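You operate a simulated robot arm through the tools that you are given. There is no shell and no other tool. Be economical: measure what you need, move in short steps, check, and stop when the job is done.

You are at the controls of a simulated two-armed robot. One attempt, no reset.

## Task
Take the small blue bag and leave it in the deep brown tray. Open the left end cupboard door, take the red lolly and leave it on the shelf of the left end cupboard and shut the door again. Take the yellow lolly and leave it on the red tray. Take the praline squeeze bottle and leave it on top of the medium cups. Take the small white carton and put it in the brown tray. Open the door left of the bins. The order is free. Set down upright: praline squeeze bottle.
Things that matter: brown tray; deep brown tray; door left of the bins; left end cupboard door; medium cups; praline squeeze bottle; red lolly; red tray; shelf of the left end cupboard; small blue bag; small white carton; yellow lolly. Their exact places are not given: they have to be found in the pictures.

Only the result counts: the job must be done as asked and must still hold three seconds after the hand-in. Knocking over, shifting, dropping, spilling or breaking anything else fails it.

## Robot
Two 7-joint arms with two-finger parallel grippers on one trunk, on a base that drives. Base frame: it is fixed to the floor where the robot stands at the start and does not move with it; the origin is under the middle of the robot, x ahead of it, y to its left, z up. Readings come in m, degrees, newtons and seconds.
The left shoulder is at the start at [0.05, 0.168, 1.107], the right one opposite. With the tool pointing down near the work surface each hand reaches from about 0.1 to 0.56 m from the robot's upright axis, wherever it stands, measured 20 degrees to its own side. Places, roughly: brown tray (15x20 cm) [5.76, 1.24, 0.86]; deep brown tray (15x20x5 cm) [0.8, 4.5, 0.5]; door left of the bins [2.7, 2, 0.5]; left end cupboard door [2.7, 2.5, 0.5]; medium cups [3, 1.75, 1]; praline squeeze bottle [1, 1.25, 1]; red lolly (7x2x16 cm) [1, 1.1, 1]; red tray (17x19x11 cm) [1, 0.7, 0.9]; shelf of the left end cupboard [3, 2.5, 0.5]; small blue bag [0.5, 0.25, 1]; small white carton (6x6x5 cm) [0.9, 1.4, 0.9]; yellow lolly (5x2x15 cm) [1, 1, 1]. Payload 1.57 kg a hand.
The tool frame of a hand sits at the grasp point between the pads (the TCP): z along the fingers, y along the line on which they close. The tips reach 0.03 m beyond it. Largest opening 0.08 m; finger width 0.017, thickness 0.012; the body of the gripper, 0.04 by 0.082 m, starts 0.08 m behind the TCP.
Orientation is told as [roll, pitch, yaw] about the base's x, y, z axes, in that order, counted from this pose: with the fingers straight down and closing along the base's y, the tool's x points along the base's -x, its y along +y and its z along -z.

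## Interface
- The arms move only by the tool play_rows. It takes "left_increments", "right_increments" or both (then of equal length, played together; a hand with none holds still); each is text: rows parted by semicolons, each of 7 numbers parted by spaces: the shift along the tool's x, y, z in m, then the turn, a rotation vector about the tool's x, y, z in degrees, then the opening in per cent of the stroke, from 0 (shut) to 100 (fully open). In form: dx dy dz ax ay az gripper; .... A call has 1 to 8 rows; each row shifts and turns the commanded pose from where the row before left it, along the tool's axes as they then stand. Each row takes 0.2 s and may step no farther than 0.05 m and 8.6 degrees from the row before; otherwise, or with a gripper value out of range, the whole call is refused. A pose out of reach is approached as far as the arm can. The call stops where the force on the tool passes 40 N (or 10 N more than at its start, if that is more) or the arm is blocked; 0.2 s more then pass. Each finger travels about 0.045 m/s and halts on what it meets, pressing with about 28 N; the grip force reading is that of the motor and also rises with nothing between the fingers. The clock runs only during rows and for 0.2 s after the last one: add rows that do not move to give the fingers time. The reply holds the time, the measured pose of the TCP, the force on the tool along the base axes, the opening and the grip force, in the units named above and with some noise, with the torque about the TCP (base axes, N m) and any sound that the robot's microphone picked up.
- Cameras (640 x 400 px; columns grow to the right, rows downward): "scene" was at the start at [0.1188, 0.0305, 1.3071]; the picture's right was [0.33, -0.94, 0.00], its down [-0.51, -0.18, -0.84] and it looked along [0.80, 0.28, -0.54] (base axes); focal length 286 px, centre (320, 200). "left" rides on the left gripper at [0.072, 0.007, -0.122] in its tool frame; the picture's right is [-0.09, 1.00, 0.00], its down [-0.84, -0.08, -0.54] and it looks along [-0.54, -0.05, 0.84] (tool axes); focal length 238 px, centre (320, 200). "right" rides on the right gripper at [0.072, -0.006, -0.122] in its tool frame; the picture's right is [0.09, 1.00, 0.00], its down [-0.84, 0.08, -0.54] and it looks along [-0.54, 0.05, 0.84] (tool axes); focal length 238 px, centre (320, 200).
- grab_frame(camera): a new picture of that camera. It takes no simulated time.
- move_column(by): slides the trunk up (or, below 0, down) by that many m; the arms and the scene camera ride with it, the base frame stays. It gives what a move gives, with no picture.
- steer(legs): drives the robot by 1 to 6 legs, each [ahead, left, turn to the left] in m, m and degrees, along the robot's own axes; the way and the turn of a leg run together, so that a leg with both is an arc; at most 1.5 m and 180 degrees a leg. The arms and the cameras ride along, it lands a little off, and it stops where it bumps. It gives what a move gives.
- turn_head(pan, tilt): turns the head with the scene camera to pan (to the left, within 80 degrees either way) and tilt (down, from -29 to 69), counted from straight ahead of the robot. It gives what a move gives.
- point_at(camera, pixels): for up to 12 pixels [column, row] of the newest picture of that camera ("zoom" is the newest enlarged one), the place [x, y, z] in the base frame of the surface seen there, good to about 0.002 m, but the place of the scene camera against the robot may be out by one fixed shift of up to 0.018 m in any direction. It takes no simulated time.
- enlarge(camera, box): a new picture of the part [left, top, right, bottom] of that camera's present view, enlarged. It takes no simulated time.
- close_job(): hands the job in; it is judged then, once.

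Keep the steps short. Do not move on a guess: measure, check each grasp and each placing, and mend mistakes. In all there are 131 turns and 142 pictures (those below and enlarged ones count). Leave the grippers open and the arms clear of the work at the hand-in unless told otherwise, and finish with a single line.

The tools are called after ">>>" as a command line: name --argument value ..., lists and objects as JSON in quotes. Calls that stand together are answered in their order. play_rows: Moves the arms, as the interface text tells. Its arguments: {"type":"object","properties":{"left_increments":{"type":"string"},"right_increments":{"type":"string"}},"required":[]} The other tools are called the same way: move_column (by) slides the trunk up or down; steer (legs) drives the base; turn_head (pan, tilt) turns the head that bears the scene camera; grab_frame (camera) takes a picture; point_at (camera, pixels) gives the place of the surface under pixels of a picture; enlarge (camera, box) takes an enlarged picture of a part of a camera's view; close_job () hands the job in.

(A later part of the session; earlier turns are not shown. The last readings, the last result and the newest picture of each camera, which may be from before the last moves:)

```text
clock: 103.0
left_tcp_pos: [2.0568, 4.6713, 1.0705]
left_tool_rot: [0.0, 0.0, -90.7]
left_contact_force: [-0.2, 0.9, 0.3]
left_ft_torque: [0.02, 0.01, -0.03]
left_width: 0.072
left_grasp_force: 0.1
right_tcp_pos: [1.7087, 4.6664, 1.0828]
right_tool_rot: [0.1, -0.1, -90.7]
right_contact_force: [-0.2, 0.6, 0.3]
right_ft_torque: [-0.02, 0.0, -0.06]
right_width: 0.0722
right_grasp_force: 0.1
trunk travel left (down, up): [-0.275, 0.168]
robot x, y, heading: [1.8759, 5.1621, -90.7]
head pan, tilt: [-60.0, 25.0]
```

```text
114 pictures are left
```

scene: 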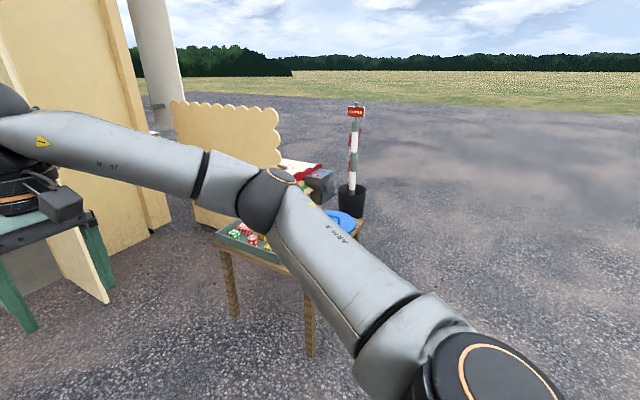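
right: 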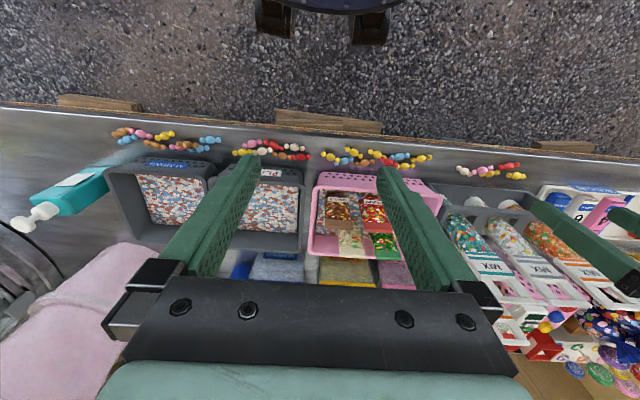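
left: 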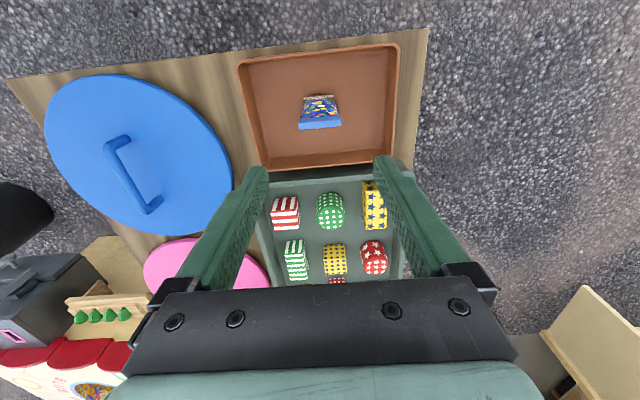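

>>> point_at --camera "scene" --pixels '[[265, 185], [265, 215], [310, 235], [390, 310], [420, 340], [240, 210]]'

>>> turn_head --pan 0 --tilt 25

>>> steer --legs '[[1.1, -0.125, 0.7]]'

>>> grab_frame --camera "scene"

```text
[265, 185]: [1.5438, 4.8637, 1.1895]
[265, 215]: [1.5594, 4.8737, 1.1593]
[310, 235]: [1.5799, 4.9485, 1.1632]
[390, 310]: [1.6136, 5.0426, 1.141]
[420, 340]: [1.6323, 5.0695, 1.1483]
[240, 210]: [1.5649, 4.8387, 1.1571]
```

```text
clock: 104.3
left_tcp_pos: [2.0573, 4.671, 1.0702]
left_tool_rot: [0.0, 0.0, -90.7]
left_contact_force: [0.2, 0.1, -0.4]
left_ft_torque: [0.01, -0.01, 0.0]
left_width: 0.0721
left_grasp_force: 0.0
right_tcp_pos: [1.709, 4.6666, 1.0841]
right_tool_rot: [0.2, 0.1, -90.8]
right_contact_force: [-0.2, 0.8, 0.3]
right_ft_torque: [-0.03, -0.03, -0.04]
right_width: 0.0721
right_grasp_force: 0.1
trunk travel left (down, up): [-0.275, 0.168]
robot x, y, heading: [1.8736, 5.1596, -90.9]
head pan, tilt: [0.0, 25.0]
```

```text
clock: 110.0
left_tcp_pos: [1.9271, 3.5704, 1.0704]
left_tool_rot: [0.0, 0.0, -90.1]
left_contact_force: [-0.5, 0.1, 0.2]
left_ft_torque: [-0.03, 0.0, -0.03]
left_width: 0.0721
left_grasp_force: 0.1
right_tcp_pos: [1.5807, 3.5629, 1.0834]
right_tool_rot: [0.0, 0.0, -90.1]
right_contact_force: [1.1, -0.6, 1.1]
right_ft_torque: [-0.01, -0.03, -0.02]
right_width: 0.0717
right_grasp_force: 0.1
trunk travel left (down, up): [-0.275, 0.168]
robot x, y, heading: [1.742, 4.052, -90.0]
head pan, tilt: [0.0, 25.0]
```

```text
113 pictures are left
```

scene: 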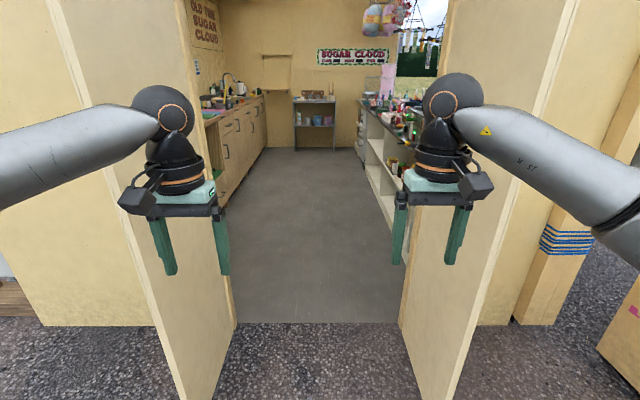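

Aligned with the doorway (x 1.742, heading -90), half-width ~0.36 vs 0.445. Drive through.

>>> steer --legs '[[0.8, 0, 0]]'

>>> steer --legs '[[0.8, 0, 0]]'

```text
clock: 114.2
left_tcp_pos: [1.9415, 2.7948, 1.0713]
left_tool_rot: [0.0, 0.0, -89.2]
left_contact_force: [-0.2, 0.2, 0.9]
left_ft_torque: [0.02, -0.02, -0.01]
left_width: 0.0724
left_grasp_force: 0.0
right_tcp_pos: [1.5939, 2.7812, 1.0831]
right_tool_rot: [0.0, -0.1, -89.1]
right_contact_force: [0.7, -0.8, 0.2]
right_ft_torque: [0.0, -0.01, -0.02]
right_width: 0.0722
right_grasp_force: 0.0
trunk travel left (down, up): [-0.275, 0.168]
robot x, y, heading: [1.7428, 3.2779, -89.0]
head pan, tilt: [0.0, 25.0]
```

```text
clock: 118.5
left_tcp_pos: [1.9497, 1.9906, 1.0699]
left_tool_rot: [-0.1, 0.0, -89.4]
left_contact_force: [0.5, 0.0, 0.1]
left_ft_torque: [0.02, -0.01, -0.03]
left_width: 0.0719
left_grasp_force: 0.1
right_tcp_pos: [1.6028, 1.9784, 1.0832]
right_tool_rot: [0.0, 0.0, -89.4]
right_contact_force: [-0.5, 0.8, -0.2]
right_ft_torque: [0.03, -0.01, 0.0]
right_width: 0.0719
right_grasp_force: 0.0
trunk travel left (down, up): [-0.275, 0.168]
robot x, y, heading: [1.7567, 2.4769, -89.3]
head pan, tilt: [0.0, 25.0]
```

Inside. Go 0.9 m further and look at both sides.

>>> steer --legs '[[0.9, 0, 0]]'

>>> turn_head --pan -65 --tilt 25

>>> grab_frame --camera "scene"

>>> turn_head --pan 70 --tilt 25

>>> grab_frame --camera "scene"

```text
clock: 123.2
left_tcp_pos: [1.9717, 1.1062, 1.07]
left_tool_rot: [0.0, 0.0, -88.6]
left_contact_force: [0.2, -0.1, -0.4]
left_ft_torque: [-0.03, 0.03, 0.02]
left_width: 0.0719
left_grasp_force: 0.0
right_tcp_pos: [1.6238, 1.0886, 1.0837]
right_tool_rot: [0.0, 0.0, -88.7]
right_contact_force: [0.6, 0.2, -0.2]
right_ft_torque: [-0.01, -0.01, -0.01]
right_width: 0.0718
right_grasp_force: 0.0
trunk travel left (down, up): [-0.275, 0.168]
robot x, y, heading: [1.7716, 1.5902, -88.9]
head pan, tilt: [0.0, 25.0]
```

```text
clock: 124.6
left_tcp_pos: [1.9703, 1.1056, 1.0704]
left_tool_rot: [0.0, 0.0, -88.7]
left_contact_force: [-0.5, -0.4, -0.4]
left_ft_torque: [0.0, 0.02, 0.0]
left_width: 0.072
left_grasp_force: 0.1
right_tcp_pos: [1.6232, 1.0904, 1.0832]
right_tool_rot: [0.1, 0.0, -88.6]
right_contact_force: [-0.1, -0.8, -0.3]
right_ft_torque: [0.01, 0.0, 0.0]
right_width: 0.0719
right_grasp_force: 0.1
trunk travel left (down, up): [-0.275, 0.168]
robot x, y, heading: [1.7711, 1.5932, -88.8]
head pan, tilt: [-65.0, 25.0]
```

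```text
112 pictures are left
```

scene: 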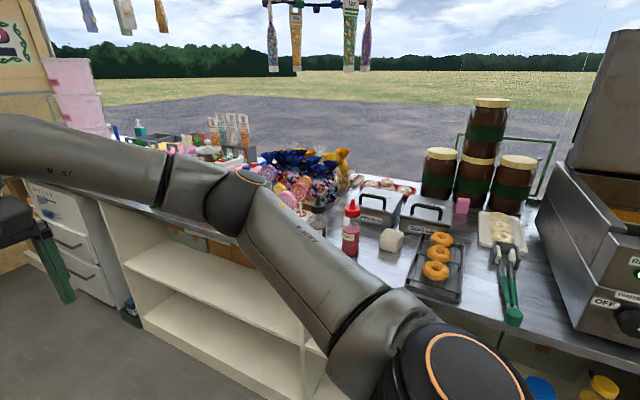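

```text
clock: 126.8
left_tcp_pos: [1.9706, 1.1059, 1.0699]
left_tool_rot: [0.1, 0.0, -88.6]
left_contact_force: [0.0, -0.7, 0.2]
left_ft_torque: [0.02, -0.02, -0.02]
left_width: 0.0718
left_grasp_force: 0.0
right_tcp_pos: [1.6242, 1.0894, 1.0839]
right_tool_rot: [0.1, 0.1, -88.7]
right_contact_force: [-0.1, 1.4, -0.7]
right_ft_torque: [0.03, 0.02, 0.02]
right_width: 0.0719
right_grasp_force: 0.1
trunk travel left (down, up): [-0.275, 0.168]
robot x, y, heading: [1.7702, 1.5869, -88.6]
head pan, tilt: [70.0, 25.0]
```

```text
111 pictures are left
```

scene: 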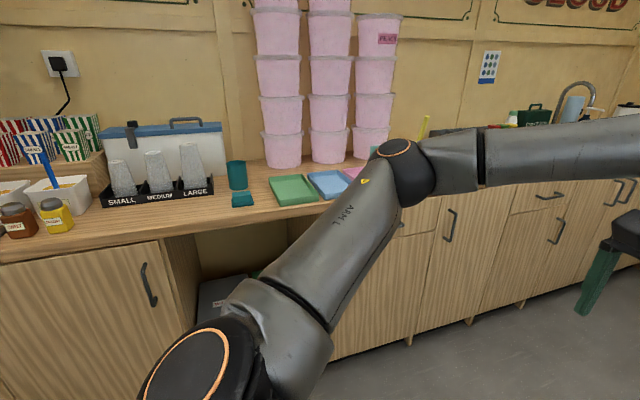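

The red-capped bottle, cups and lollies are visible. Turn to face the front counter (west) and look.

>>> steer --legs '[[0, 0, -91.2]]'

>>> turn_head --pan 0 --tilt 30

>>> grab_frame --camera "scene"

```text
clock: 131.1
left_tcp_pos: [1.2766, 1.4255, 1.0697]
left_tool_rot: [0.0, 0.1, 177.3]
left_contact_force: [0.5, 0.8, 0.8]
left_ft_torque: [-0.02, 0.01, 0.02]
left_width: 0.0721
left_grasp_force: 0.1
right_tcp_pos: [1.2838, 1.7716, 1.0835]
right_tool_rot: [0.0, 0.0, 177.2]
right_contact_force: [0.0, 0.8, -0.5]
right_ft_torque: [0.04, -0.03, -0.02]
right_width: 0.0722
right_grasp_force: 0.1
trunk travel left (down, up): [-0.275, 0.168]
robot x, y, heading: [1.7713, 1.5906, 177.2]
head pan, tilt: [70.0, 25.0]
```

```text
clock: 132.5
left_tcp_pos: [1.2764, 1.4249, 1.0702]
left_tool_rot: [0.1, 0.0, 177.3]
left_contact_force: [0.0, 0.9, 0.1]
left_ft_torque: [0.01, 0.02, 0.0]
left_width: 0.0723
left_grasp_force: 0.0
right_tcp_pos: [1.284, 1.7727, 1.0844]
right_tool_rot: [0.0, -0.1, 177.3]
right_contact_force: [-0.3, 0.8, 0.3]
right_ft_torque: [-0.01, -0.03, 0.02]
right_width: 0.0717
right_grasp_force: 0.0
trunk travel left (down, up): [-0.275, 0.168]
robot x, y, heading: [1.7731, 1.5922, 177.3]
head pan, tilt: [0.0, 30.0]
```

```text
110 pictures are left
```

scene: 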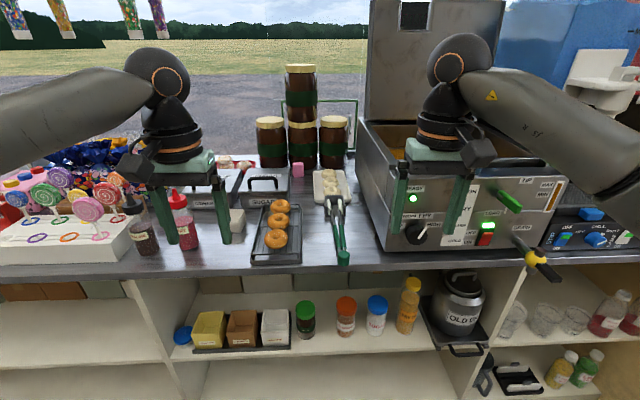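

Two squeeze bottles: black cap (145,225) and red cap (185,215). Shift south 0.4 m and look from there.

>>> steer --legs '[[0, 0.42, 2.7]]'

>>> grab_frame --camera "scene"

>>> enlarge --camera "scene" --box '[220, 120, 420, 245]'

```text
clock: 136.8
left_tcp_pos: [1.2678, 0.979, 1.0712]
left_tool_rot: [0.1, 0.0, 179.3]
left_contact_force: [0.4, 0.3, 0.3]
left_ft_torque: [-0.01, -0.04, 0.0]
left_width: 0.0717
left_grasp_force: 0.1
right_tcp_pos: [1.2644, 1.3267, 1.0836]
right_tool_rot: [0.2, 0.0, 179.3]
right_contact_force: [-0.9, 0.5, 0.5]
right_ft_torque: [-0.02, 0.02, -0.04]
right_width: 0.0722
right_grasp_force: 0.1
trunk travel left (down, up): [-0.275, 0.168]
robot x, y, heading: [1.7547, 1.1606, 179.2]
head pan, tilt: [0.0, 30.0]
```

```text
109 pictures are left
```

scene: 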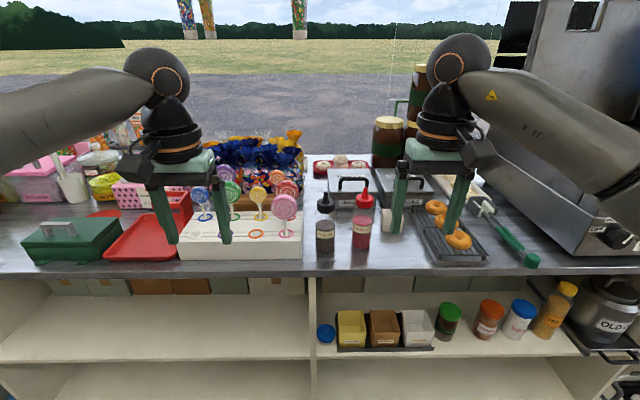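

```text
3.20 times, centred on (320, 182) of scene
```

zoom: 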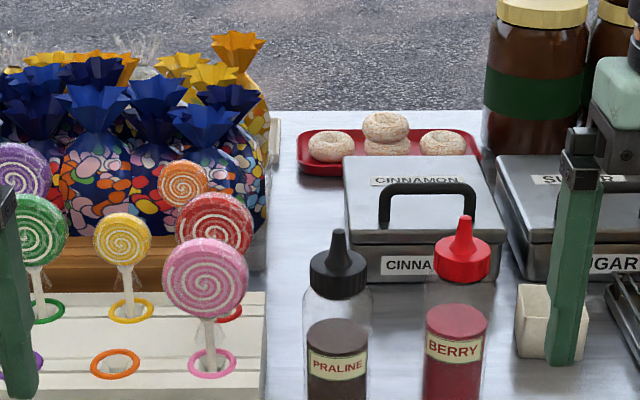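

Praline is the black-capped bottle; yellow, red (behind pink) lollies, red tray (150,235) and white carton (393,220) are visible. Measure.

>>> point_at --camera "zoom" --pixels '[[338, 240], [338, 290], [336, 370], [122, 238], [125, 285], [125, 312], [215, 225], [214, 205], [222, 315], [205, 265], [535, 320], [462, 300]]'

>>> point_at --camera "scene" --pixels '[[325, 268], [140, 220], [110, 255], [180, 255], [150, 240], [185, 258], [300, 270], [390, 212], [402, 228], [384, 228], [230, 268], [160, 271]]'

```text
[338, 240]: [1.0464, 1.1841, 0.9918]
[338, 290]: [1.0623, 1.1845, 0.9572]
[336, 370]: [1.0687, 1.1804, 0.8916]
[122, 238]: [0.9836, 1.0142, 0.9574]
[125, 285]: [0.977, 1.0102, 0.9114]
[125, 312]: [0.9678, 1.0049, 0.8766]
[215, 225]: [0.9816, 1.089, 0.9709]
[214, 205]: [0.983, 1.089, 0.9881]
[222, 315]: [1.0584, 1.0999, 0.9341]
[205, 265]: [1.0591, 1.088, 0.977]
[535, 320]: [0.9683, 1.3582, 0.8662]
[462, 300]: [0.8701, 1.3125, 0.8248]
```

```text
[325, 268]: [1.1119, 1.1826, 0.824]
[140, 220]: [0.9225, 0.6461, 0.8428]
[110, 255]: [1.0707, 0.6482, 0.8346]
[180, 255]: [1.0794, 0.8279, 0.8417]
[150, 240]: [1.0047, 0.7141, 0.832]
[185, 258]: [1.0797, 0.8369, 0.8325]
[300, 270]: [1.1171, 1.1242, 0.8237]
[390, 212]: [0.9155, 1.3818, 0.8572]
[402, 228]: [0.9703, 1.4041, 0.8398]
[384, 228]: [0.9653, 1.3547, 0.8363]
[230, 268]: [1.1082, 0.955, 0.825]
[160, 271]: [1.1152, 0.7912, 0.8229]
```

Carton ≈(0.937,1.385), bottle ≈(1.04,1.18), yellow ≈(0.98,1.01), red lolly ≈(0.983,1.09), red tray ≈(1.0,0.74). Raise the trunk and close in, hands passing above everything.

>>> move_column --by 0.08

>>> steer --legs '[[0.27, 0, 0.7]]'

>>> grab_frame --camera "left"

>>> grab_frame --camera "right"

```text
clock: 138.0
left_tcp_pos: [1.2693, 0.9795, 1.1514]
left_tool_rot: [0.0, 0.0, 179.3]
left_contact_force: [0.0, -0.7, 0.5]
left_ft_torque: [0.0, 0.03, 0.0]
left_width: 0.0722
left_grasp_force: 0.1
right_tcp_pos: [1.2634, 1.3268, 1.1641]
right_tool_rot: [0.1, 0.0, 179.3]
right_contact_force: [-0.7, -1.2, 0.3]
right_ft_torque: [0.02, 0.02, 0.0]
right_width: 0.072
right_grasp_force: 0.1
trunk travel left (down, up): [-0.355, 0.088]
robot x, y, heading: [1.7582, 1.1598, 179.4]
head pan, tilt: [0.0, 30.0]
```

```text
clock: 139.9
left_tcp_pos: [0.9992, 0.9766, 1.1508]
left_tool_rot: [0.0, 0.0, 179.8]
left_contact_force: [-0.1, -0.2, 0.2]
left_ft_torque: [-0.01, 0.01, -0.02]
left_width: 0.0723
left_grasp_force: 0.0
right_tcp_pos: [0.9916, 1.3239, 1.1624]
right_tool_rot: [0.2, 0.0, 179.8]
right_contact_force: [0.6, 0.0, 0.4]
right_ft_torque: [-0.01, -0.04, 0.02]
right_width: 0.0719
right_grasp_force: 0.0
trunk travel left (down, up): [-0.355, 0.088]
robot x, y, heading: [1.4867, 1.1646, 179.7]
head pan, tilt: [0.0, 30.0]
```

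```text
107 pictures are left
```

left: 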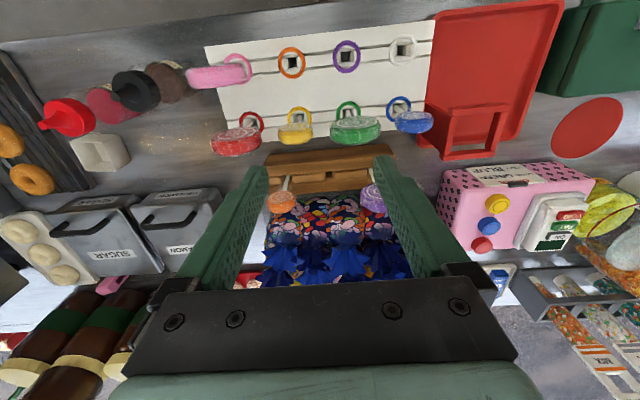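

```text
106 pictures are left
```

right: 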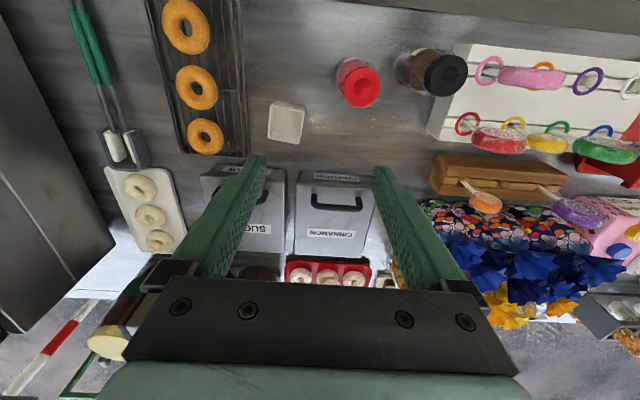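

>>> point_at --camera "left" --pixels '[[295, 128], [310, 132], [280, 134], [300, 112], [237, 138], [215, 145], [258, 137], [436, 30], [560, 8], [500, 60], [480, 110], [430, 100]]'

>>> point_at --camera "right" --pixels '[[287, 122], [268, 122], [305, 122], [287, 102], [287, 140], [444, 74], [425, 70], [415, 72], [360, 82], [499, 140], [543, 143], [532, 78]]'

```text
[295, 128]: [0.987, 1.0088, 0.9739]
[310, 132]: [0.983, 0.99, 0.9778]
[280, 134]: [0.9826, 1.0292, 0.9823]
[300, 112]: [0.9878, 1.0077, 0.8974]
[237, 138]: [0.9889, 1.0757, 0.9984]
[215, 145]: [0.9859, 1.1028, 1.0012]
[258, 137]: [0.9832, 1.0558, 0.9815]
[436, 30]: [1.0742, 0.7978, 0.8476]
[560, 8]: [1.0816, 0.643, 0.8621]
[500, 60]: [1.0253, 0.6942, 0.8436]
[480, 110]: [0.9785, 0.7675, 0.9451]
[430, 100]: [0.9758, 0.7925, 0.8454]
```

```text
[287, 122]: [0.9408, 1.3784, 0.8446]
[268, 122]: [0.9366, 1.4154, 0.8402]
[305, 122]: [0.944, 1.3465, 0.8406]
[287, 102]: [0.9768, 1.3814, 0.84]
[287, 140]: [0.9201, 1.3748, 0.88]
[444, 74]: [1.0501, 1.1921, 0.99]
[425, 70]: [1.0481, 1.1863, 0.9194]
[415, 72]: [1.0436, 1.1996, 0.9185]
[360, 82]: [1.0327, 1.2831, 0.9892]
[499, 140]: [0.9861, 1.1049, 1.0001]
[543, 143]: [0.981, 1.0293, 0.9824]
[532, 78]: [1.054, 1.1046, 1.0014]
```

The red tray carries a standing frame at its far side; zoom on it.

>>> enlarge --camera "left" --box '[400, 0, 592, 120]'

>>> enlarge --camera "left" --box '[400, 60, 560, 160]'

>>> point_at --camera "left" --pixels '[[452, 110], [508, 105], [437, 158], [493, 150], [450, 148], [470, 130], [532, 120], [440, 75], [540, 60], [500, 95], [560, 5], [420, 140]]'

```text
3.33 times, centred on (496, 60) of left
```

zoom: 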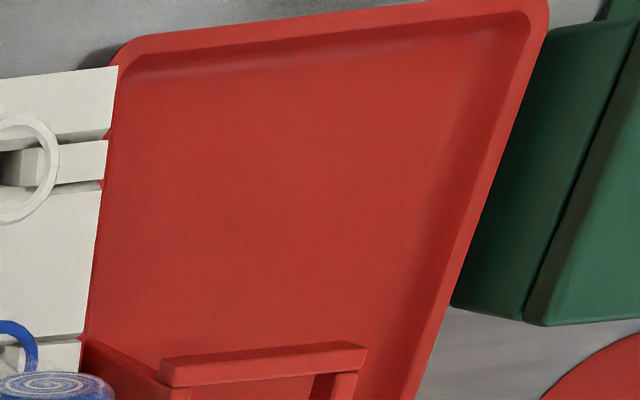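

```text
4.00 times, centred on (480, 110) of left
```

zoom: 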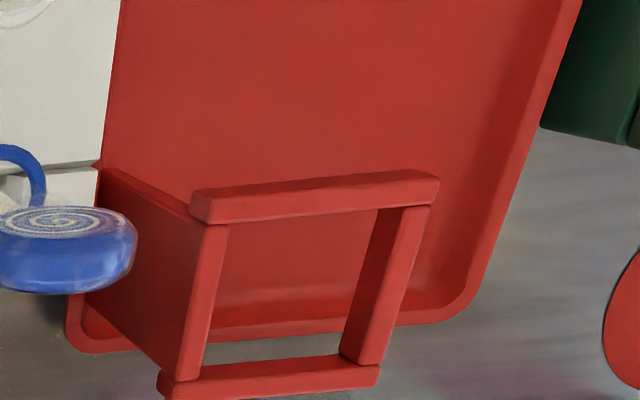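

```text
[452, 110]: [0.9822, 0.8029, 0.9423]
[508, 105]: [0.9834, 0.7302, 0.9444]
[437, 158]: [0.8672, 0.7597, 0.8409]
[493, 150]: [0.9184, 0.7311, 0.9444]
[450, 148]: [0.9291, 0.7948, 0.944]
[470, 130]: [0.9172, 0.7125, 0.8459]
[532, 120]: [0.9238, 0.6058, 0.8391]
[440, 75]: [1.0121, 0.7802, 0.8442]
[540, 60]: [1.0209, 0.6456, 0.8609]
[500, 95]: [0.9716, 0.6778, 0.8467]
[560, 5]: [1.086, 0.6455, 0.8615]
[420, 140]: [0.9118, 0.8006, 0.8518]
```

Free tray area is along y at x≈1.03. I'll yaw the left hand 90° above the yellow lolly so it closes on the disc's faces (disc normal along x).

>>> play_rows --left_increments "-0.009 -0.016 0 0 0 8.2 80; -0.009 -0.0155 0 0 0 8.2 80; 0 0 0 0 0 8.2 80; 0 0 0 0 0 8.2 80; 0 0 0 0 0 8.2 80; 0 0 0 0 0 8.2 80; 0 0 0 0 0 8.2 80; 0 0 0 0 0 8.2 80"

>>> play_rows --left_increments "0 0 0 0 0 8.2 70; 0 0 0 0 0 8.2 70; 0 0 0 0 0 8.2 70; 0 0 0.05 0 0 0 70; 0 0 0 0 0 0 70"

>>> grab_frame --camera "left"

```text
clock: 141.7
left_tcp_pos: [1.0056, 0.9871, 1.1421]
left_tool_rot: [0.0, 0.0, 114.2]
left_contact_force: [0.0, 0.1, 0.0]
left_ft_torque: [0.02, 0.05, 0.05]
left_width: 0.0642
left_grasp_force: 0.0
left hand out of reach, approached as far as the arm can: row 1, 2
right_tcp_pos: [0.9934, 1.3248, 1.1627]
right_tool_rot: [0.0, 0.0, 179.8]
right_contact_force: [1.0, -0.3, 0.2]
right_ft_torque: [0.01, 0.02, 0.01]
right_width: 0.0722
right_grasp_force: 0.1
trunk travel left (down, up): [-0.355, 0.088]
robot x, y, heading: [1.4839, 1.1644, 179.7]
head pan, tilt: [0.0, 30.0]
```

```text
clock: 142.9
left_tcp_pos: [1.003, 0.9899, 1.0921]
left_tool_rot: [0.1, -0.1, 89.6]
left_contact_force: [0.2, 0.2, -0.6]
left_ft_torque: [-0.01, 0.0, -0.01]
left_width: 0.0559
left_grasp_force: 0.1
right_tcp_pos: [0.992, 1.3233, 1.1649]
right_tool_rot: [0.1, 0.1, 179.8]
right_contact_force: [0.0, -0.6, 0.8]
right_ft_torque: [-0.03, 0.04, 0.02]
right_width: 0.072
right_grasp_force: 0.0
trunk travel left (down, up): [-0.355, 0.088]
robot x, y, heading: [1.4882, 1.1646, 179.5]
head pan, tilt: [0.0, 30.0]
```

```text
103 pictures are left
```

left: 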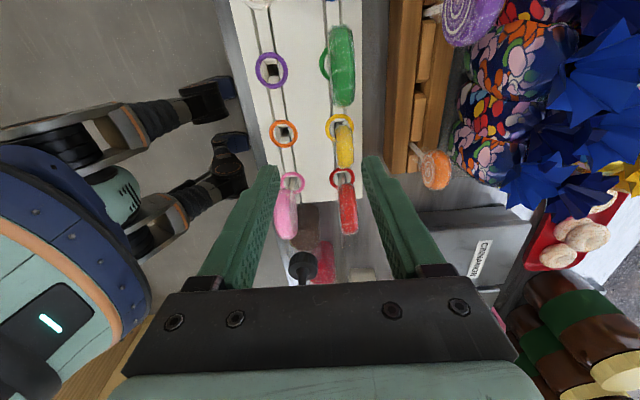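

>>> point_at --camera "left" --pixels '[[338, 160], [352, 160], [345, 150], [344, 130], [430, 168], [425, 155], [415, 100], [342, 210], [357, 215], [348, 230], [285, 230], [299, 205]]'

```text
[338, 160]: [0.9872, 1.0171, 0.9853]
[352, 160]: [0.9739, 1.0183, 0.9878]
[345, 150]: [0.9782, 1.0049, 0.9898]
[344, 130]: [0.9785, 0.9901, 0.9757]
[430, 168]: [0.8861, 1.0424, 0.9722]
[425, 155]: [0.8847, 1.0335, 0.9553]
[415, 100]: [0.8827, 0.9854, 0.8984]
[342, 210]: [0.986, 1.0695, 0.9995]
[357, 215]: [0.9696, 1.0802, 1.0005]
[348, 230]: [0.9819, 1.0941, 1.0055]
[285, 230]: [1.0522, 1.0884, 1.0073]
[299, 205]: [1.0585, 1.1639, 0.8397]
```

Yellow disc centre (0.980, 1.008), top 0.99. Centre and descend with 55 % opening.

>>> play_rows --left_increments "-0.017 0.0225 0 0 0 0 60; 0 0 0.04 0 0 0 60; 0 0 0.04 0 0 0 60; 0 0 0.03 0 0 0 60; 0 0 0.018 0 0 0 60; 0 0 0 0 0 0 60"

>>> grab_frame --camera "left"

```text
clock: 144.3
left_tcp_pos: [1.0129, 0.9781, 0.9674]
left_tool_rot: [0.2, -0.1, 89.6]
left_contact_force: [-0.1, -0.4, 0.7]
left_ft_torque: [-0.04, -0.02, 0.02]
left_width: 0.048
left_grasp_force: 0.1
left hand out of reach, approached as far as the arm can: row 1, 3, 4, 5
right_tcp_pos: [0.9921, 1.324, 1.1639]
right_tool_rot: [0.2, 0.0, 179.7]
right_contact_force: [0.3, -0.6, -0.3]
right_ft_torque: [0.01, 0.01, 0.01]
right_width: 0.0721
right_grasp_force: 0.0
trunk travel left (down, up): [-0.355, 0.088]
robot x, y, heading: [1.4866, 1.1623, 179.8]
head pan, tilt: [0.0, 30.0]
```

```text
102 pictures are left
```

left: 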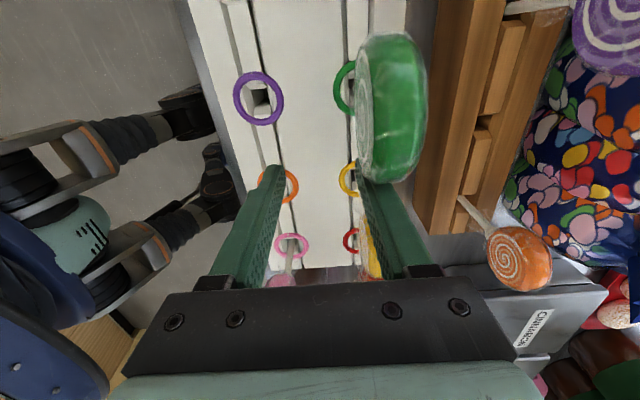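

The reach fell short (x 1.013), with the far finger beside the disc's edge; no force. Raise straight up, then bring the base 6 cm nearer.

>>> play_rows --left_increments "0.003 -0.004 -0.03 0 0 0 60; 0 0 -0.04 0 0 0 60; 0 0 -0.04 0 0 0 60; 0 0 -0.03 0 0 0 60"

>>> steer --legs '[[0.07, 0, 0]]'

>>> grab_frame --camera "left"

```text
clock: 145.3
left_tcp_pos: [1.0158, 0.971, 1.1108]
left_tool_rot: [0.0, 0.0, 89.6]
left_contact_force: [0.1, 0.2, 0.1]
left_ft_torque: [-0.01, -0.01, 0.0]
left_width: 0.0481
left_grasp_force: 0.0
right_tcp_pos: [0.9918, 1.3242, 1.1636]
right_tool_rot: [0.2, 0.0, 179.8]
right_contact_force: [-0.6, 0.8, 0.5]
right_ft_torque: [-0.04, 0.03, 0.0]
right_width: 0.072
right_grasp_force: 0.0
trunk travel left (down, up): [-0.355, 0.088]
robot x, y, heading: [1.4859, 1.1653, 179.8]
head pan, tilt: [0.0, 30.0]
```

```text
clock: 146.3
left_tcp_pos: [0.9424, 0.9719, 1.1105]
left_tool_rot: [0.0, -0.1, 89.5]
left_contact_force: [-0.5, 0.8, -0.6]
left_ft_torque: [-0.02, -0.02, -0.02]
left_width: 0.048
left_grasp_force: 0.1
right_tcp_pos: [0.9201, 1.3237, 1.1635]
right_tool_rot: [0.2, 0.0, 179.8]
right_contact_force: [-1.1, 1.0, -0.6]
right_ft_torque: [0.02, -0.03, -0.02]
right_width: 0.072
right_grasp_force: 0.1
trunk travel left (down, up): [-0.355, 0.088]
robot x, y, heading: [1.4158, 1.1672, 179.7]
head pan, tilt: [0.0, 30.0]
```

```text
101 pictures are left
```

left: 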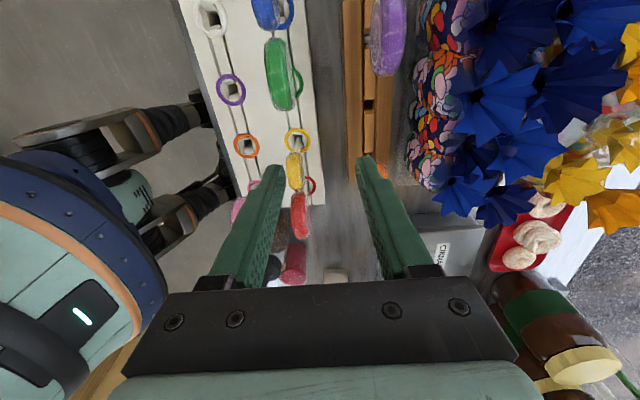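

Lollies undisturbed. Centre over yellow (tool −x 0.035, −y 0.038) and descend.

>>> play_rows --left_increments "-0.018 -0.019 0 0 0 0 60; -0.0175 -0.0185 0 0 0 0 60; 0 0 0.04 0 0 0 60; 0 0 0.03 0 0 0 60; 0 0 0 0 0 0 60"

>>> grab_frame --camera "left"

```text
clock: 147.6
left_tcp_pos: [0.9779, 1.0037, 1.0394]
left_tool_rot: [0.2, 0.0, 89.6]
left_contact_force: [0.0, 0.0, -0.3]
left_ft_torque: [-0.01, -0.02, 0.01]
left_width: 0.048
left_grasp_force: 0.1
right_tcp_pos: [0.92, 1.3247, 1.1639]
right_tool_rot: [0.1, 0.0, 179.7]
right_contact_force: [0.0, -0.2, 0.5]
right_ft_torque: [0.02, 0.01, -0.02]
right_width: 0.0721
right_grasp_force: 0.1
trunk travel left (down, up): [-0.355, 0.088]
robot x, y, heading: [1.4185, 1.1646, 179.9]
head pan, tilt: [0.0, 30.0]
```

```text
100 pictures are left
```

left: 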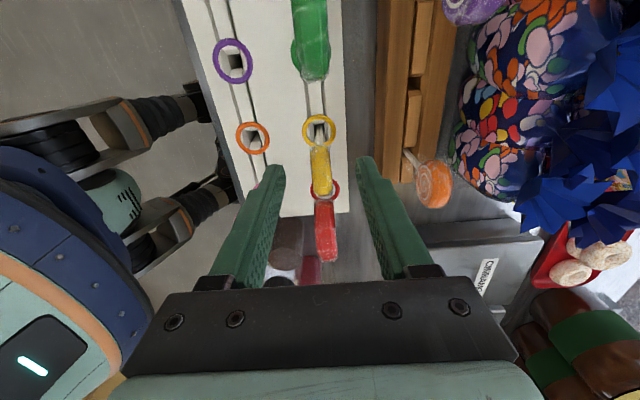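

Centred between the fingers. Descend 0.076 and close.

>>> play_rows --left_increments "-0.003 0.001 0.04 0 0 0 60; 0 0 0.036 0 0 0 60; 0 0 0 0 0 0 60; 0 0 0 0 0 0 0; 0 0 0 0 0 0 0; 0 0 0 0 0 0 0"

>>> grab_frame --camera "left"

```text
clock: 148.9
left_tcp_pos: [0.9817, 1.0086, 0.9645]
left_tool_rot: [0.1, 0.0, 89.7]
left_contact_force: [-0.4, 0.0, -0.3]
left_ft_torque: [-0.01, -0.01, -0.02]
left_width: 0.0153
left_grasp_force: 22.6
right_tcp_pos: [0.9193, 1.3249, 1.163]
right_tool_rot: [0.1, -0.2, 179.8]
right_contact_force: [0.3, -0.8, -0.4]
right_ft_torque: [-0.02, -0.03, -0.03]
right_width: 0.0719
right_grasp_force: 0.0
trunk travel left (down, up): [-0.355, 0.088]
robot x, y, heading: [1.4184, 1.1664, 179.7]
head pan, tilt: [0.0, 30.0]
```

```text
99 pictures are left
```

left: 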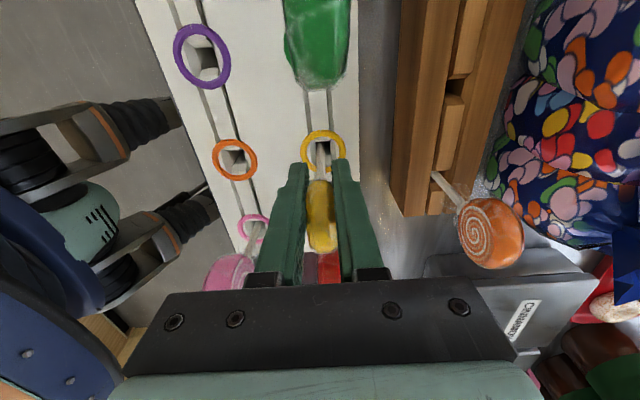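

Gripped (0.0153 m, 22.6 N). Lift 0.17 straight up.

>>> play_rows --left_increments "0 0 -0.03 0 0 0 0; 0 0 -0.035 0 0 0 0; 0 0 -0.035 0 0 0 0; 0 0 -0.035 0 0 0 0; 0 0 -0.035 0 0 0 0"

>>> grab_frame --camera "left"

```text
clock: 150.2
left_tcp_pos: [0.9842, 1.0122, 1.135]
left_tool_rot: [0.2, 0.0, 89.5]
left_contact_force: [0.7, -0.2, -0.2]
left_ft_torque: [-0.03, -0.02, 0.0]
left_width: 0.0149
left_grasp_force: 28.3
right_tcp_pos: [0.92, 1.3249, 1.1638]
right_tool_rot: [0.1, -0.2, 179.9]
right_contact_force: [0.0, 0.6, -0.6]
right_ft_torque: [0.03, -0.01, 0.02]
right_width: 0.0718
right_grasp_force: 0.1
trunk travel left (down, up): [-0.355, 0.088]
robot x, y, heading: [1.4175, 1.16, 179.9]
head pan, tilt: [0.0, 30.0]
```

```text
98 pictures are left
```

left: 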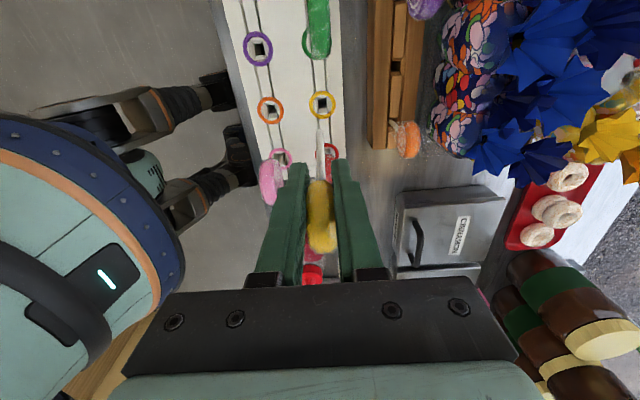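

Lolly is out. Carry it south over the tray, then tilt 51° so the stick points to the tray's south side.

>>> play_rows --left_increments "0.044 -0.009 0 0 0 0 0; 0.044 -0.009 0 0 0 0 0; 0.044 -0.009 0 0 0 0 0; 0.044 -0.008 0 0 0 0 0; 0.045 -0.008 0 0 0 0 0; 0.045 -0.008 0 0 0 0 0; 0 0 0 0 8.5 0 0; 0 0 0 0 8.5 0 0"

>>> play_rows --left_increments "0 0 0 0 8.5 0 0; 0 0 0 0 8.5 0 0; 0 0 0 0 8.5 0 0; 0 0 0 0 8.5 0 0; 0 0 0 0 0 0 0"

>>> grab_frame --camera "left"

>>> grab_frame --camera "scene"

```text
clock: 151.9
left_tcp_pos: [1.0278, 0.7437, 1.1337]
left_tool_rot: [0.1, 17.1, 89.6]
left_contact_force: [0.8, -0.1, -0.8]
left_ft_torque: [0.01, -0.01, -0.01]
left_width: 0.0151
left_grasp_force: 28.3
right_tcp_pos: [0.9189, 1.3234, 1.1628]
right_tool_rot: [0.0, 0.0, 179.8]
right_contact_force: [0.0, -0.9, -0.1]
right_ft_torque: [-0.02, 0.01, 0.0]
right_width: 0.0722
right_grasp_force: 0.0
trunk travel left (down, up): [-0.355, 0.088]
robot x, y, heading: [1.4178, 1.1641, 179.8]
head pan, tilt: [0.0, 30.0]
```

```text
clock: 153.2
left_tcp_pos: [1.0299, 0.7433, 1.1345]
left_tool_rot: [0.1, 51.0, 89.6]
left_contact_force: [-0.6, 0.7, -0.7]
left_ft_torque: [-0.01, 0.01, -0.01]
left_width: 0.0151
left_grasp_force: 27.8
right_tcp_pos: [0.922, 1.3241, 1.1634]
right_tool_rot: [0.1, -0.1, 179.8]
right_contact_force: [0.2, -0.4, -0.4]
right_ft_torque: [0.02, 0.03, -0.01]
right_width: 0.0718
right_grasp_force: 0.1
trunk travel left (down, up): [-0.355, 0.088]
robot x, y, heading: [1.4151, 1.1616, 179.8]
head pan, tilt: [0.0, 30.0]
```

```text
97 pictures are left
```

left: 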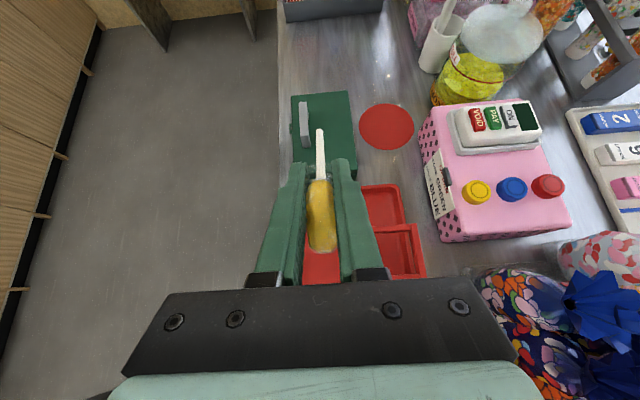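

```text
96 pictures are left
```

scene: 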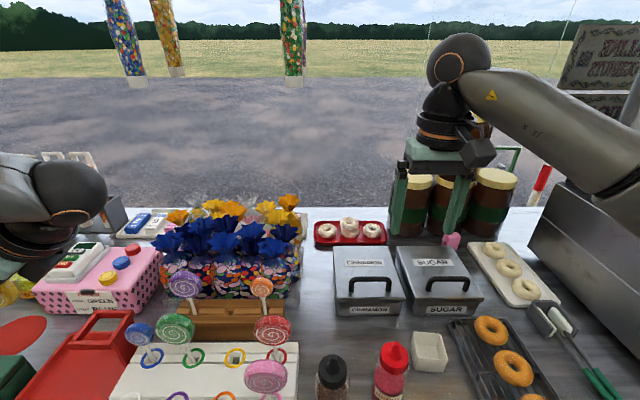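

Shift 14 mm north and lower 0.19 vertically in the tilted frame.

>>> play_rows --left_increments "-0.0088 0 -0.0109 0 0 0 0; -0.0303 0 0.0245 0 0 0 0; -0.0303 0 0.0245 0 0 0 0; -0.0303 0 0.0245 0 0 0 0; -0.0303 0 0.0245 0 0 0 0; -0.0155 0 0.0126 0 0 0 0; 0 0 0 0 0 0 0"

>>> grab_frame --camera "left"

>>> turn_head --pan 35 --tilt 45

>>> grab_frame --camera "scene"

```text
clock: 154.8
left_tcp_pos: [1.0287, 0.7591, 0.9575]
left_tool_rot: [0.2, 50.9, 89.7]
left_contact_force: [-0.2, -0.6, -1.1]
left_ft_torque: [-0.01, -0.01, 0.01]
left_width: 0.0149
left_grasp_force: 27.7
right_tcp_pos: [0.9208, 1.3241, 1.1637]
right_tool_rot: [0.1, -0.1, 179.7]
right_contact_force: [-0.1, -0.1, -0.8]
right_ft_torque: [0.01, -0.01, -0.01]
right_width: 0.072
right_grasp_force: 0.1
trunk travel left (down, up): [-0.355, 0.088]
robot x, y, heading: [1.415, 1.1654, 180.0]
head pan, tilt: [0.0, 30.0]
```

```text
95 pictures are left
```

left: 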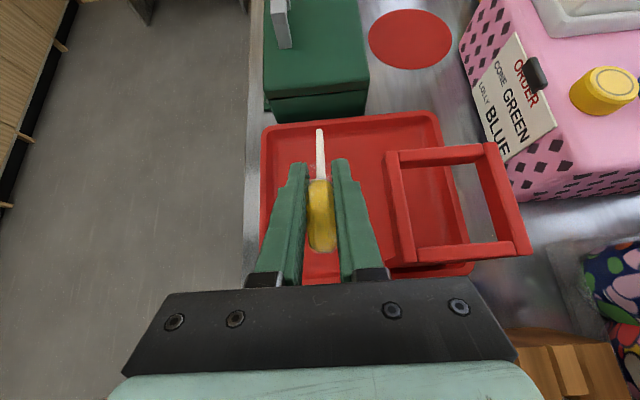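

```text
clock: 155.8
left_tcp_pos: [1.0286, 0.759, 0.9568]
left_tool_rot: [0.2, 51.0, 89.7]
left_contact_force: [-0.7, -0.3, -0.5]
left_ft_torque: [-0.02, 0.0, 0.03]
left_width: 0.0149
left_grasp_force: 27.8
right_tcp_pos: [0.9214, 1.3255, 1.1655]
right_tool_rot: [0.1, -0.1, 179.7]
right_contact_force: [0.3, -0.1, 0.8]
right_ft_torque: [-0.01, 0.0, 0.02]
right_width: 0.0723
right_grasp_force: 0.2
trunk travel left (down, up): [-0.355, 0.088]
robot x, y, heading: [1.417, 1.1637, 179.9]
head pan, tilt: [35.0, 45.0]
```

```text
94 pictures are left
```

scene: 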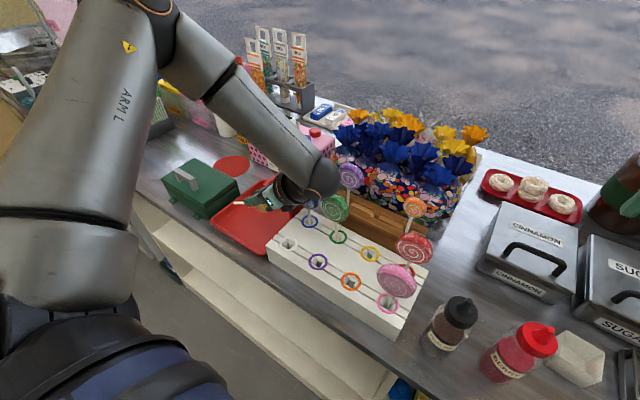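

Lolly stick is above the tray floor. Lower slowly until the stick touches.

>>> play_rows --left_increments "-0.0078 0 0.0063 0 0 0 0; -0.0047 0 0.0038 0 0 0 0; -0.0039 0 0.0031 0 0 0 0; -0.0031 0 0.0025 0 0 0 0; 0 0 0 0 0 0 0"

>>> grab_frame --camera "left"

>>> point_at --camera "left" --pixels '[[320, 132], [320, 150], [300, 128], [275, 200], [370, 220]]'

```text
clock: 157.0
left_tcp_pos: [1.0293, 0.7569, 0.9327]
left_tool_rot: [0.0, 51.1, 89.7]
left_contact_force: [0.0, -0.2, -0.3]
left_ft_torque: [-0.01, 0.01, -0.02]
left_width: 0.0153
left_grasp_force: 28.1
right_tcp_pos: [0.9221, 1.324, 1.1641]
right_tool_rot: [0.1, -0.2, 179.7]
right_contact_force: [0.8, 0.3, 1.1]
right_ft_torque: [-0.01, 0.0, 0.03]
right_width: 0.0723
right_grasp_force: 0.0
trunk travel left (down, up): [-0.355, 0.088]
robot x, y, heading: [1.4174, 1.1603, 179.9]
head pan, tilt: [35.0, 45.0]
```

```text
93 pictures are left
```

left: 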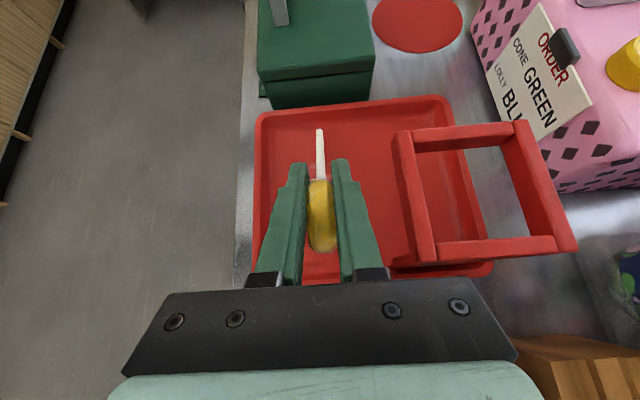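

```text
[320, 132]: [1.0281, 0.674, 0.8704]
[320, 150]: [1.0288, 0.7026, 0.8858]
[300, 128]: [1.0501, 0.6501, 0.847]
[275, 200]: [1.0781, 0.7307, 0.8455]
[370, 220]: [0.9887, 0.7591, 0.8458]
```

Stick end is at z 0.870, floor 0.846: lower 22 mm more.

>>> play_rows --left_increments "-0.0078 0 0.0063 0 0 0 0; -0.0047 0 0.0038 0 0 0 0; -0.0031 0 0.0025 0 0 0 0; -0.0031 0 0.0025 0 0 0 0; 0 0 0 0 0 0 10; 0 0 0 0 0 0 20; 0 0 0 0 0 0 40; 0 0 0 0 0 0 40"

>>> grab_frame --camera "left"

```text
clock: 158.8
left_tcp_pos: [1.0289, 0.7575, 0.9092]
left_tool_rot: [0.3, 51.0, 89.7]
left_contact_force: [1.0, -0.1, -0.5]
left_ft_torque: [-0.03, -0.01, 0.0]
left_width: 0.0322
left_grasp_force: 0.1
right_tcp_pos: [0.9212, 1.3246, 1.1637]
right_tool_rot: [0.1, 0.0, 179.8]
right_contact_force: [0.1, -0.4, 0.6]
right_ft_torque: [0.0, -0.01, -0.02]
right_width: 0.0721
right_grasp_force: 0.1
trunk travel left (down, up): [-0.355, 0.088]
robot x, y, heading: [1.416, 1.1669, 179.9]
head pan, tilt: [35.0, 45.0]
```

```text
92 pictures are left
```

left: 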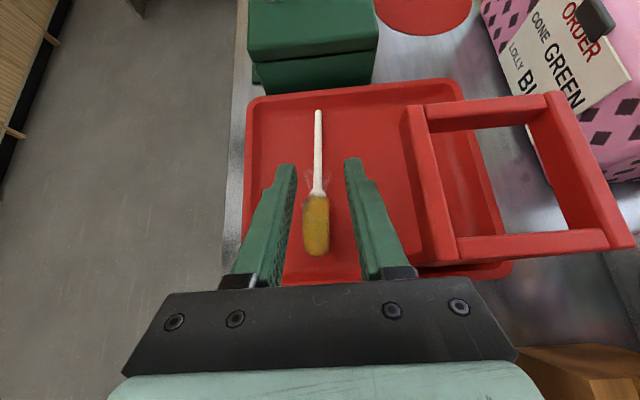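

Released. Open wider and rise vertically.

>>> play_rows --left_increments "0 0 0 0 0 0 60; 0.0303 0 -0.0245 0 0 0 60; 0.0303 0 -0.0245 0 0 0 60; 0.0303 0 -0.0245 0 0 0 60; 0.0303 0 -0.0245 0 0 0 60; 0.0303 0 -0.0245 0 0 0 60"

>>> grab_frame --camera "left"

```text
clock: 160.2
left_tcp_pos: [1.0311, 0.7561, 1.1039]
left_tool_rot: [0.1, 50.9, 89.6]
left_contact_force: [0.5, -0.4, 0.9]
left_ft_torque: [0.01, -0.02, 0.0]
left_width: 0.0481
left_grasp_force: 0.1
right_tcp_pos: [0.9201, 1.325, 1.1638]
right_tool_rot: [0.1, 0.0, 179.8]
right_contact_force: [0.2, -0.2, 0.8]
right_ft_torque: [0.0, 0.0, 0.01]
right_width: 0.0717
right_grasp_force: 0.1
trunk travel left (down, up): [-0.355, 0.088]
robot x, y, heading: [1.4131, 1.1592, 179.5]
head pan, tilt: [35.0, 45.0]
```

```text
91 pictures are left
```

left: 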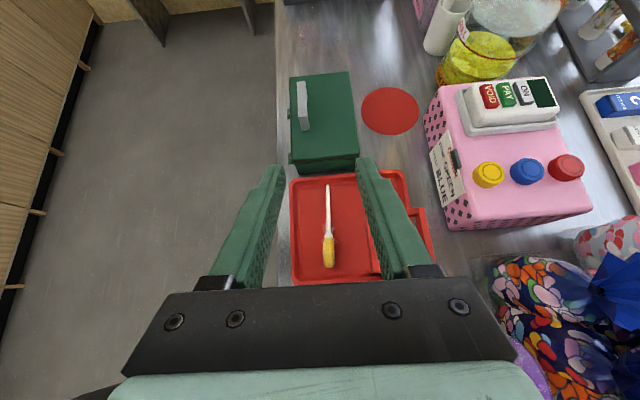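

The yellow lolly lies inside the red tray. Now untilt the left hand and go above the red lolly.

>>> play_rows --left_increments "0 0 0 0 -8.5 0 60; 0 0 0 0 -8.5 0 60; 0 0 0 0 -8.5 0 60; 0 0 0 0 -8.5 0 60; 0 0 0 0 -8.5 0 60; 0 0 0 0 -8.5 0 60; -0.045 0.006 0 0 0 0 60; -0.045 0.006 0 0 0 0 60"

>>> play_rows --left_increments "-0.045 0.008 0 0 0 0 60; -0.045 0.008 0 0 0 0 60; -0.045 0.008 0 0 0 0 60; -0.045 0.008 0 0 0 0 60; -0.045 0.008 0 0 0 0 60; -0.009 0 0 0 0 0 60; 0 0 0.04 0 0 0 55; 0 0 0 0 0 0 55"

>>> grab_frame --camera "left"

```text
clock: 162.0
left_tcp_pos: [1.0185, 0.8478, 1.1036]
left_tool_rot: [0.1, -0.1, 89.7]
left_contact_force: [-0.2, 0.7, -0.6]
left_ft_torque: [-0.01, -0.01, 0.0]
left_width: 0.0481
left_grasp_force: 0.0
right_tcp_pos: [0.9196, 1.3249, 1.1642]
right_tool_rot: [0.1, -0.1, 179.8]
right_contact_force: [-0.2, -0.4, -0.3]
right_ft_torque: [0.03, 0.01, 0.0]
right_width: 0.0721
right_grasp_force: 0.1
trunk travel left (down, up): [-0.355, 0.088]
robot x, y, heading: [1.4171, 1.1646, 180.0]
head pan, tilt: [35.0, 45.0]
```

```text
clock: 163.8
left_tcp_pos: [0.9991, 1.0406, 1.0625]
left_tool_rot: [0.1, 0.0, 89.6]
left_contact_force: [-0.3, 0.7, 0.6]
left_ft_torque: [-0.01, 0.01, 0.03]
left_width: 0.0441
left_grasp_force: 0.1
left hand out of reach, approached as far as the arm can: row 5, 6
right_tcp_pos: [0.921, 1.3243, 1.1629]
right_tool_rot: [0.1, -0.1, 179.8]
right_contact_force: [1.0, 0.0, 0.7]
right_ft_torque: [0.0, -0.03, 0.01]
right_width: 0.0721
right_grasp_force: 0.1
trunk travel left (down, up): [-0.355, 0.088]
robot x, y, heading: [1.4175, 1.1654, 180.1]
head pan, tilt: [35.0, 45.0]
```

```text
90 pictures are left
```

left: 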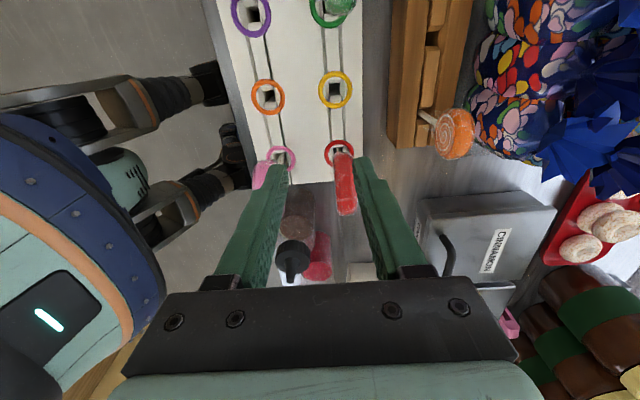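

Reach is short inward; move the base 0.09 m north (right).

>>> steer --legs '[[0.01, -0.09, 0]]'

```text
clock: 165.2
left_tcp_pos: [0.9883, 1.1312, 1.0621]
left_tool_rot: [0.2, 0.0, 89.6]
left_contact_force: [0.5, 0.7, -0.9]
left_ft_torque: [-0.04, 0.0, -0.03]
left_width: 0.0436
left_grasp_force: 0.0
right_tcp_pos: [0.9105, 1.4152, 1.1639]
right_tool_rot: [0.1, -0.1, 179.8]
right_contact_force: [-0.8, 0.2, 0.4]
right_ft_torque: [0.0, -0.04, 0.0]
right_width: 0.0721
right_grasp_force: 0.1
trunk travel left (down, up): [-0.355, 0.088]
robot x, y, heading: [1.4078, 1.2509, 179.7]
head pan, tilt: [35.0, 45.0]
```

Now move to (0.978, 1.081) and look before descending.

>>> play_rows --left_increments "0.025 0.005 0 0 0 0 50; 0.025 0.006 0 0 0 0 50; 0 0 0 0 0 0 50"

>>> grab_frame --camera "left"

>>> point_at --camera "left" --pixels '[[320, 200], [320, 210], [310, 200], [330, 200], [320, 190], [326, 230]]'

```text
clock: 166.0
left_tcp_pos: [0.9789, 1.081, 1.0635]
left_tool_rot: [0.1, 0.0, 89.4]
left_contact_force: [-0.3, -0.3, 0.4]
left_ft_torque: [0.01, 0.02, 0.04]
left_width: 0.0401
left_grasp_force: 0.1
right_tcp_pos: [0.9119, 1.414, 1.164]
right_tool_rot: [0.1, -0.1, 179.8]
right_contact_force: [-0.9, 0.0, -1.2]
right_ft_torque: [-0.03, 0.04, 0.03]
right_width: 0.0722
right_grasp_force: 0.1
trunk travel left (down, up): [-0.355, 0.088]
robot x, y, heading: [1.4081, 1.2536, 179.8]
head pan, tilt: [35.0, 45.0]
```

```text
89 pictures are left
```

left: 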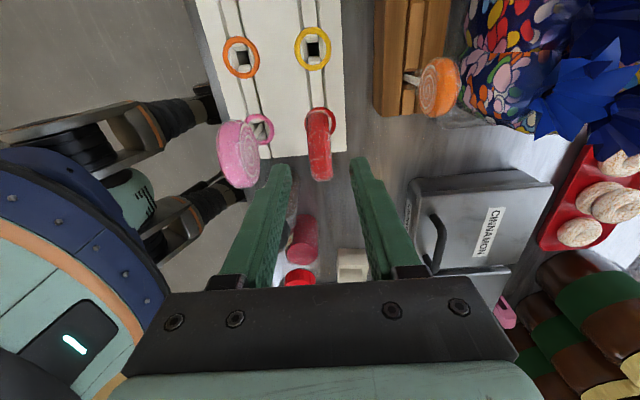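

```text
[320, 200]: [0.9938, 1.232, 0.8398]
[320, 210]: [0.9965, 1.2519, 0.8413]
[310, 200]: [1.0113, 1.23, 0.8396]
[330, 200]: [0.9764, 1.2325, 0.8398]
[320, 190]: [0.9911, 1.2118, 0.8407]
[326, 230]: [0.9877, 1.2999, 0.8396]
```

>>> point_at --camera "left" --pixels '[[319, 175], [319, 160], [319, 145], [311, 165], [328, 165], [240, 150], [250, 160]]'

```text
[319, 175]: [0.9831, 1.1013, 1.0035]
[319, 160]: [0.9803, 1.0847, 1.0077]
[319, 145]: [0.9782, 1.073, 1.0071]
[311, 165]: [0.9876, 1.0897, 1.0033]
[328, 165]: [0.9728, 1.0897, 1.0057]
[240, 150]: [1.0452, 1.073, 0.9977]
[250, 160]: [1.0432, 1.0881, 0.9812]
```

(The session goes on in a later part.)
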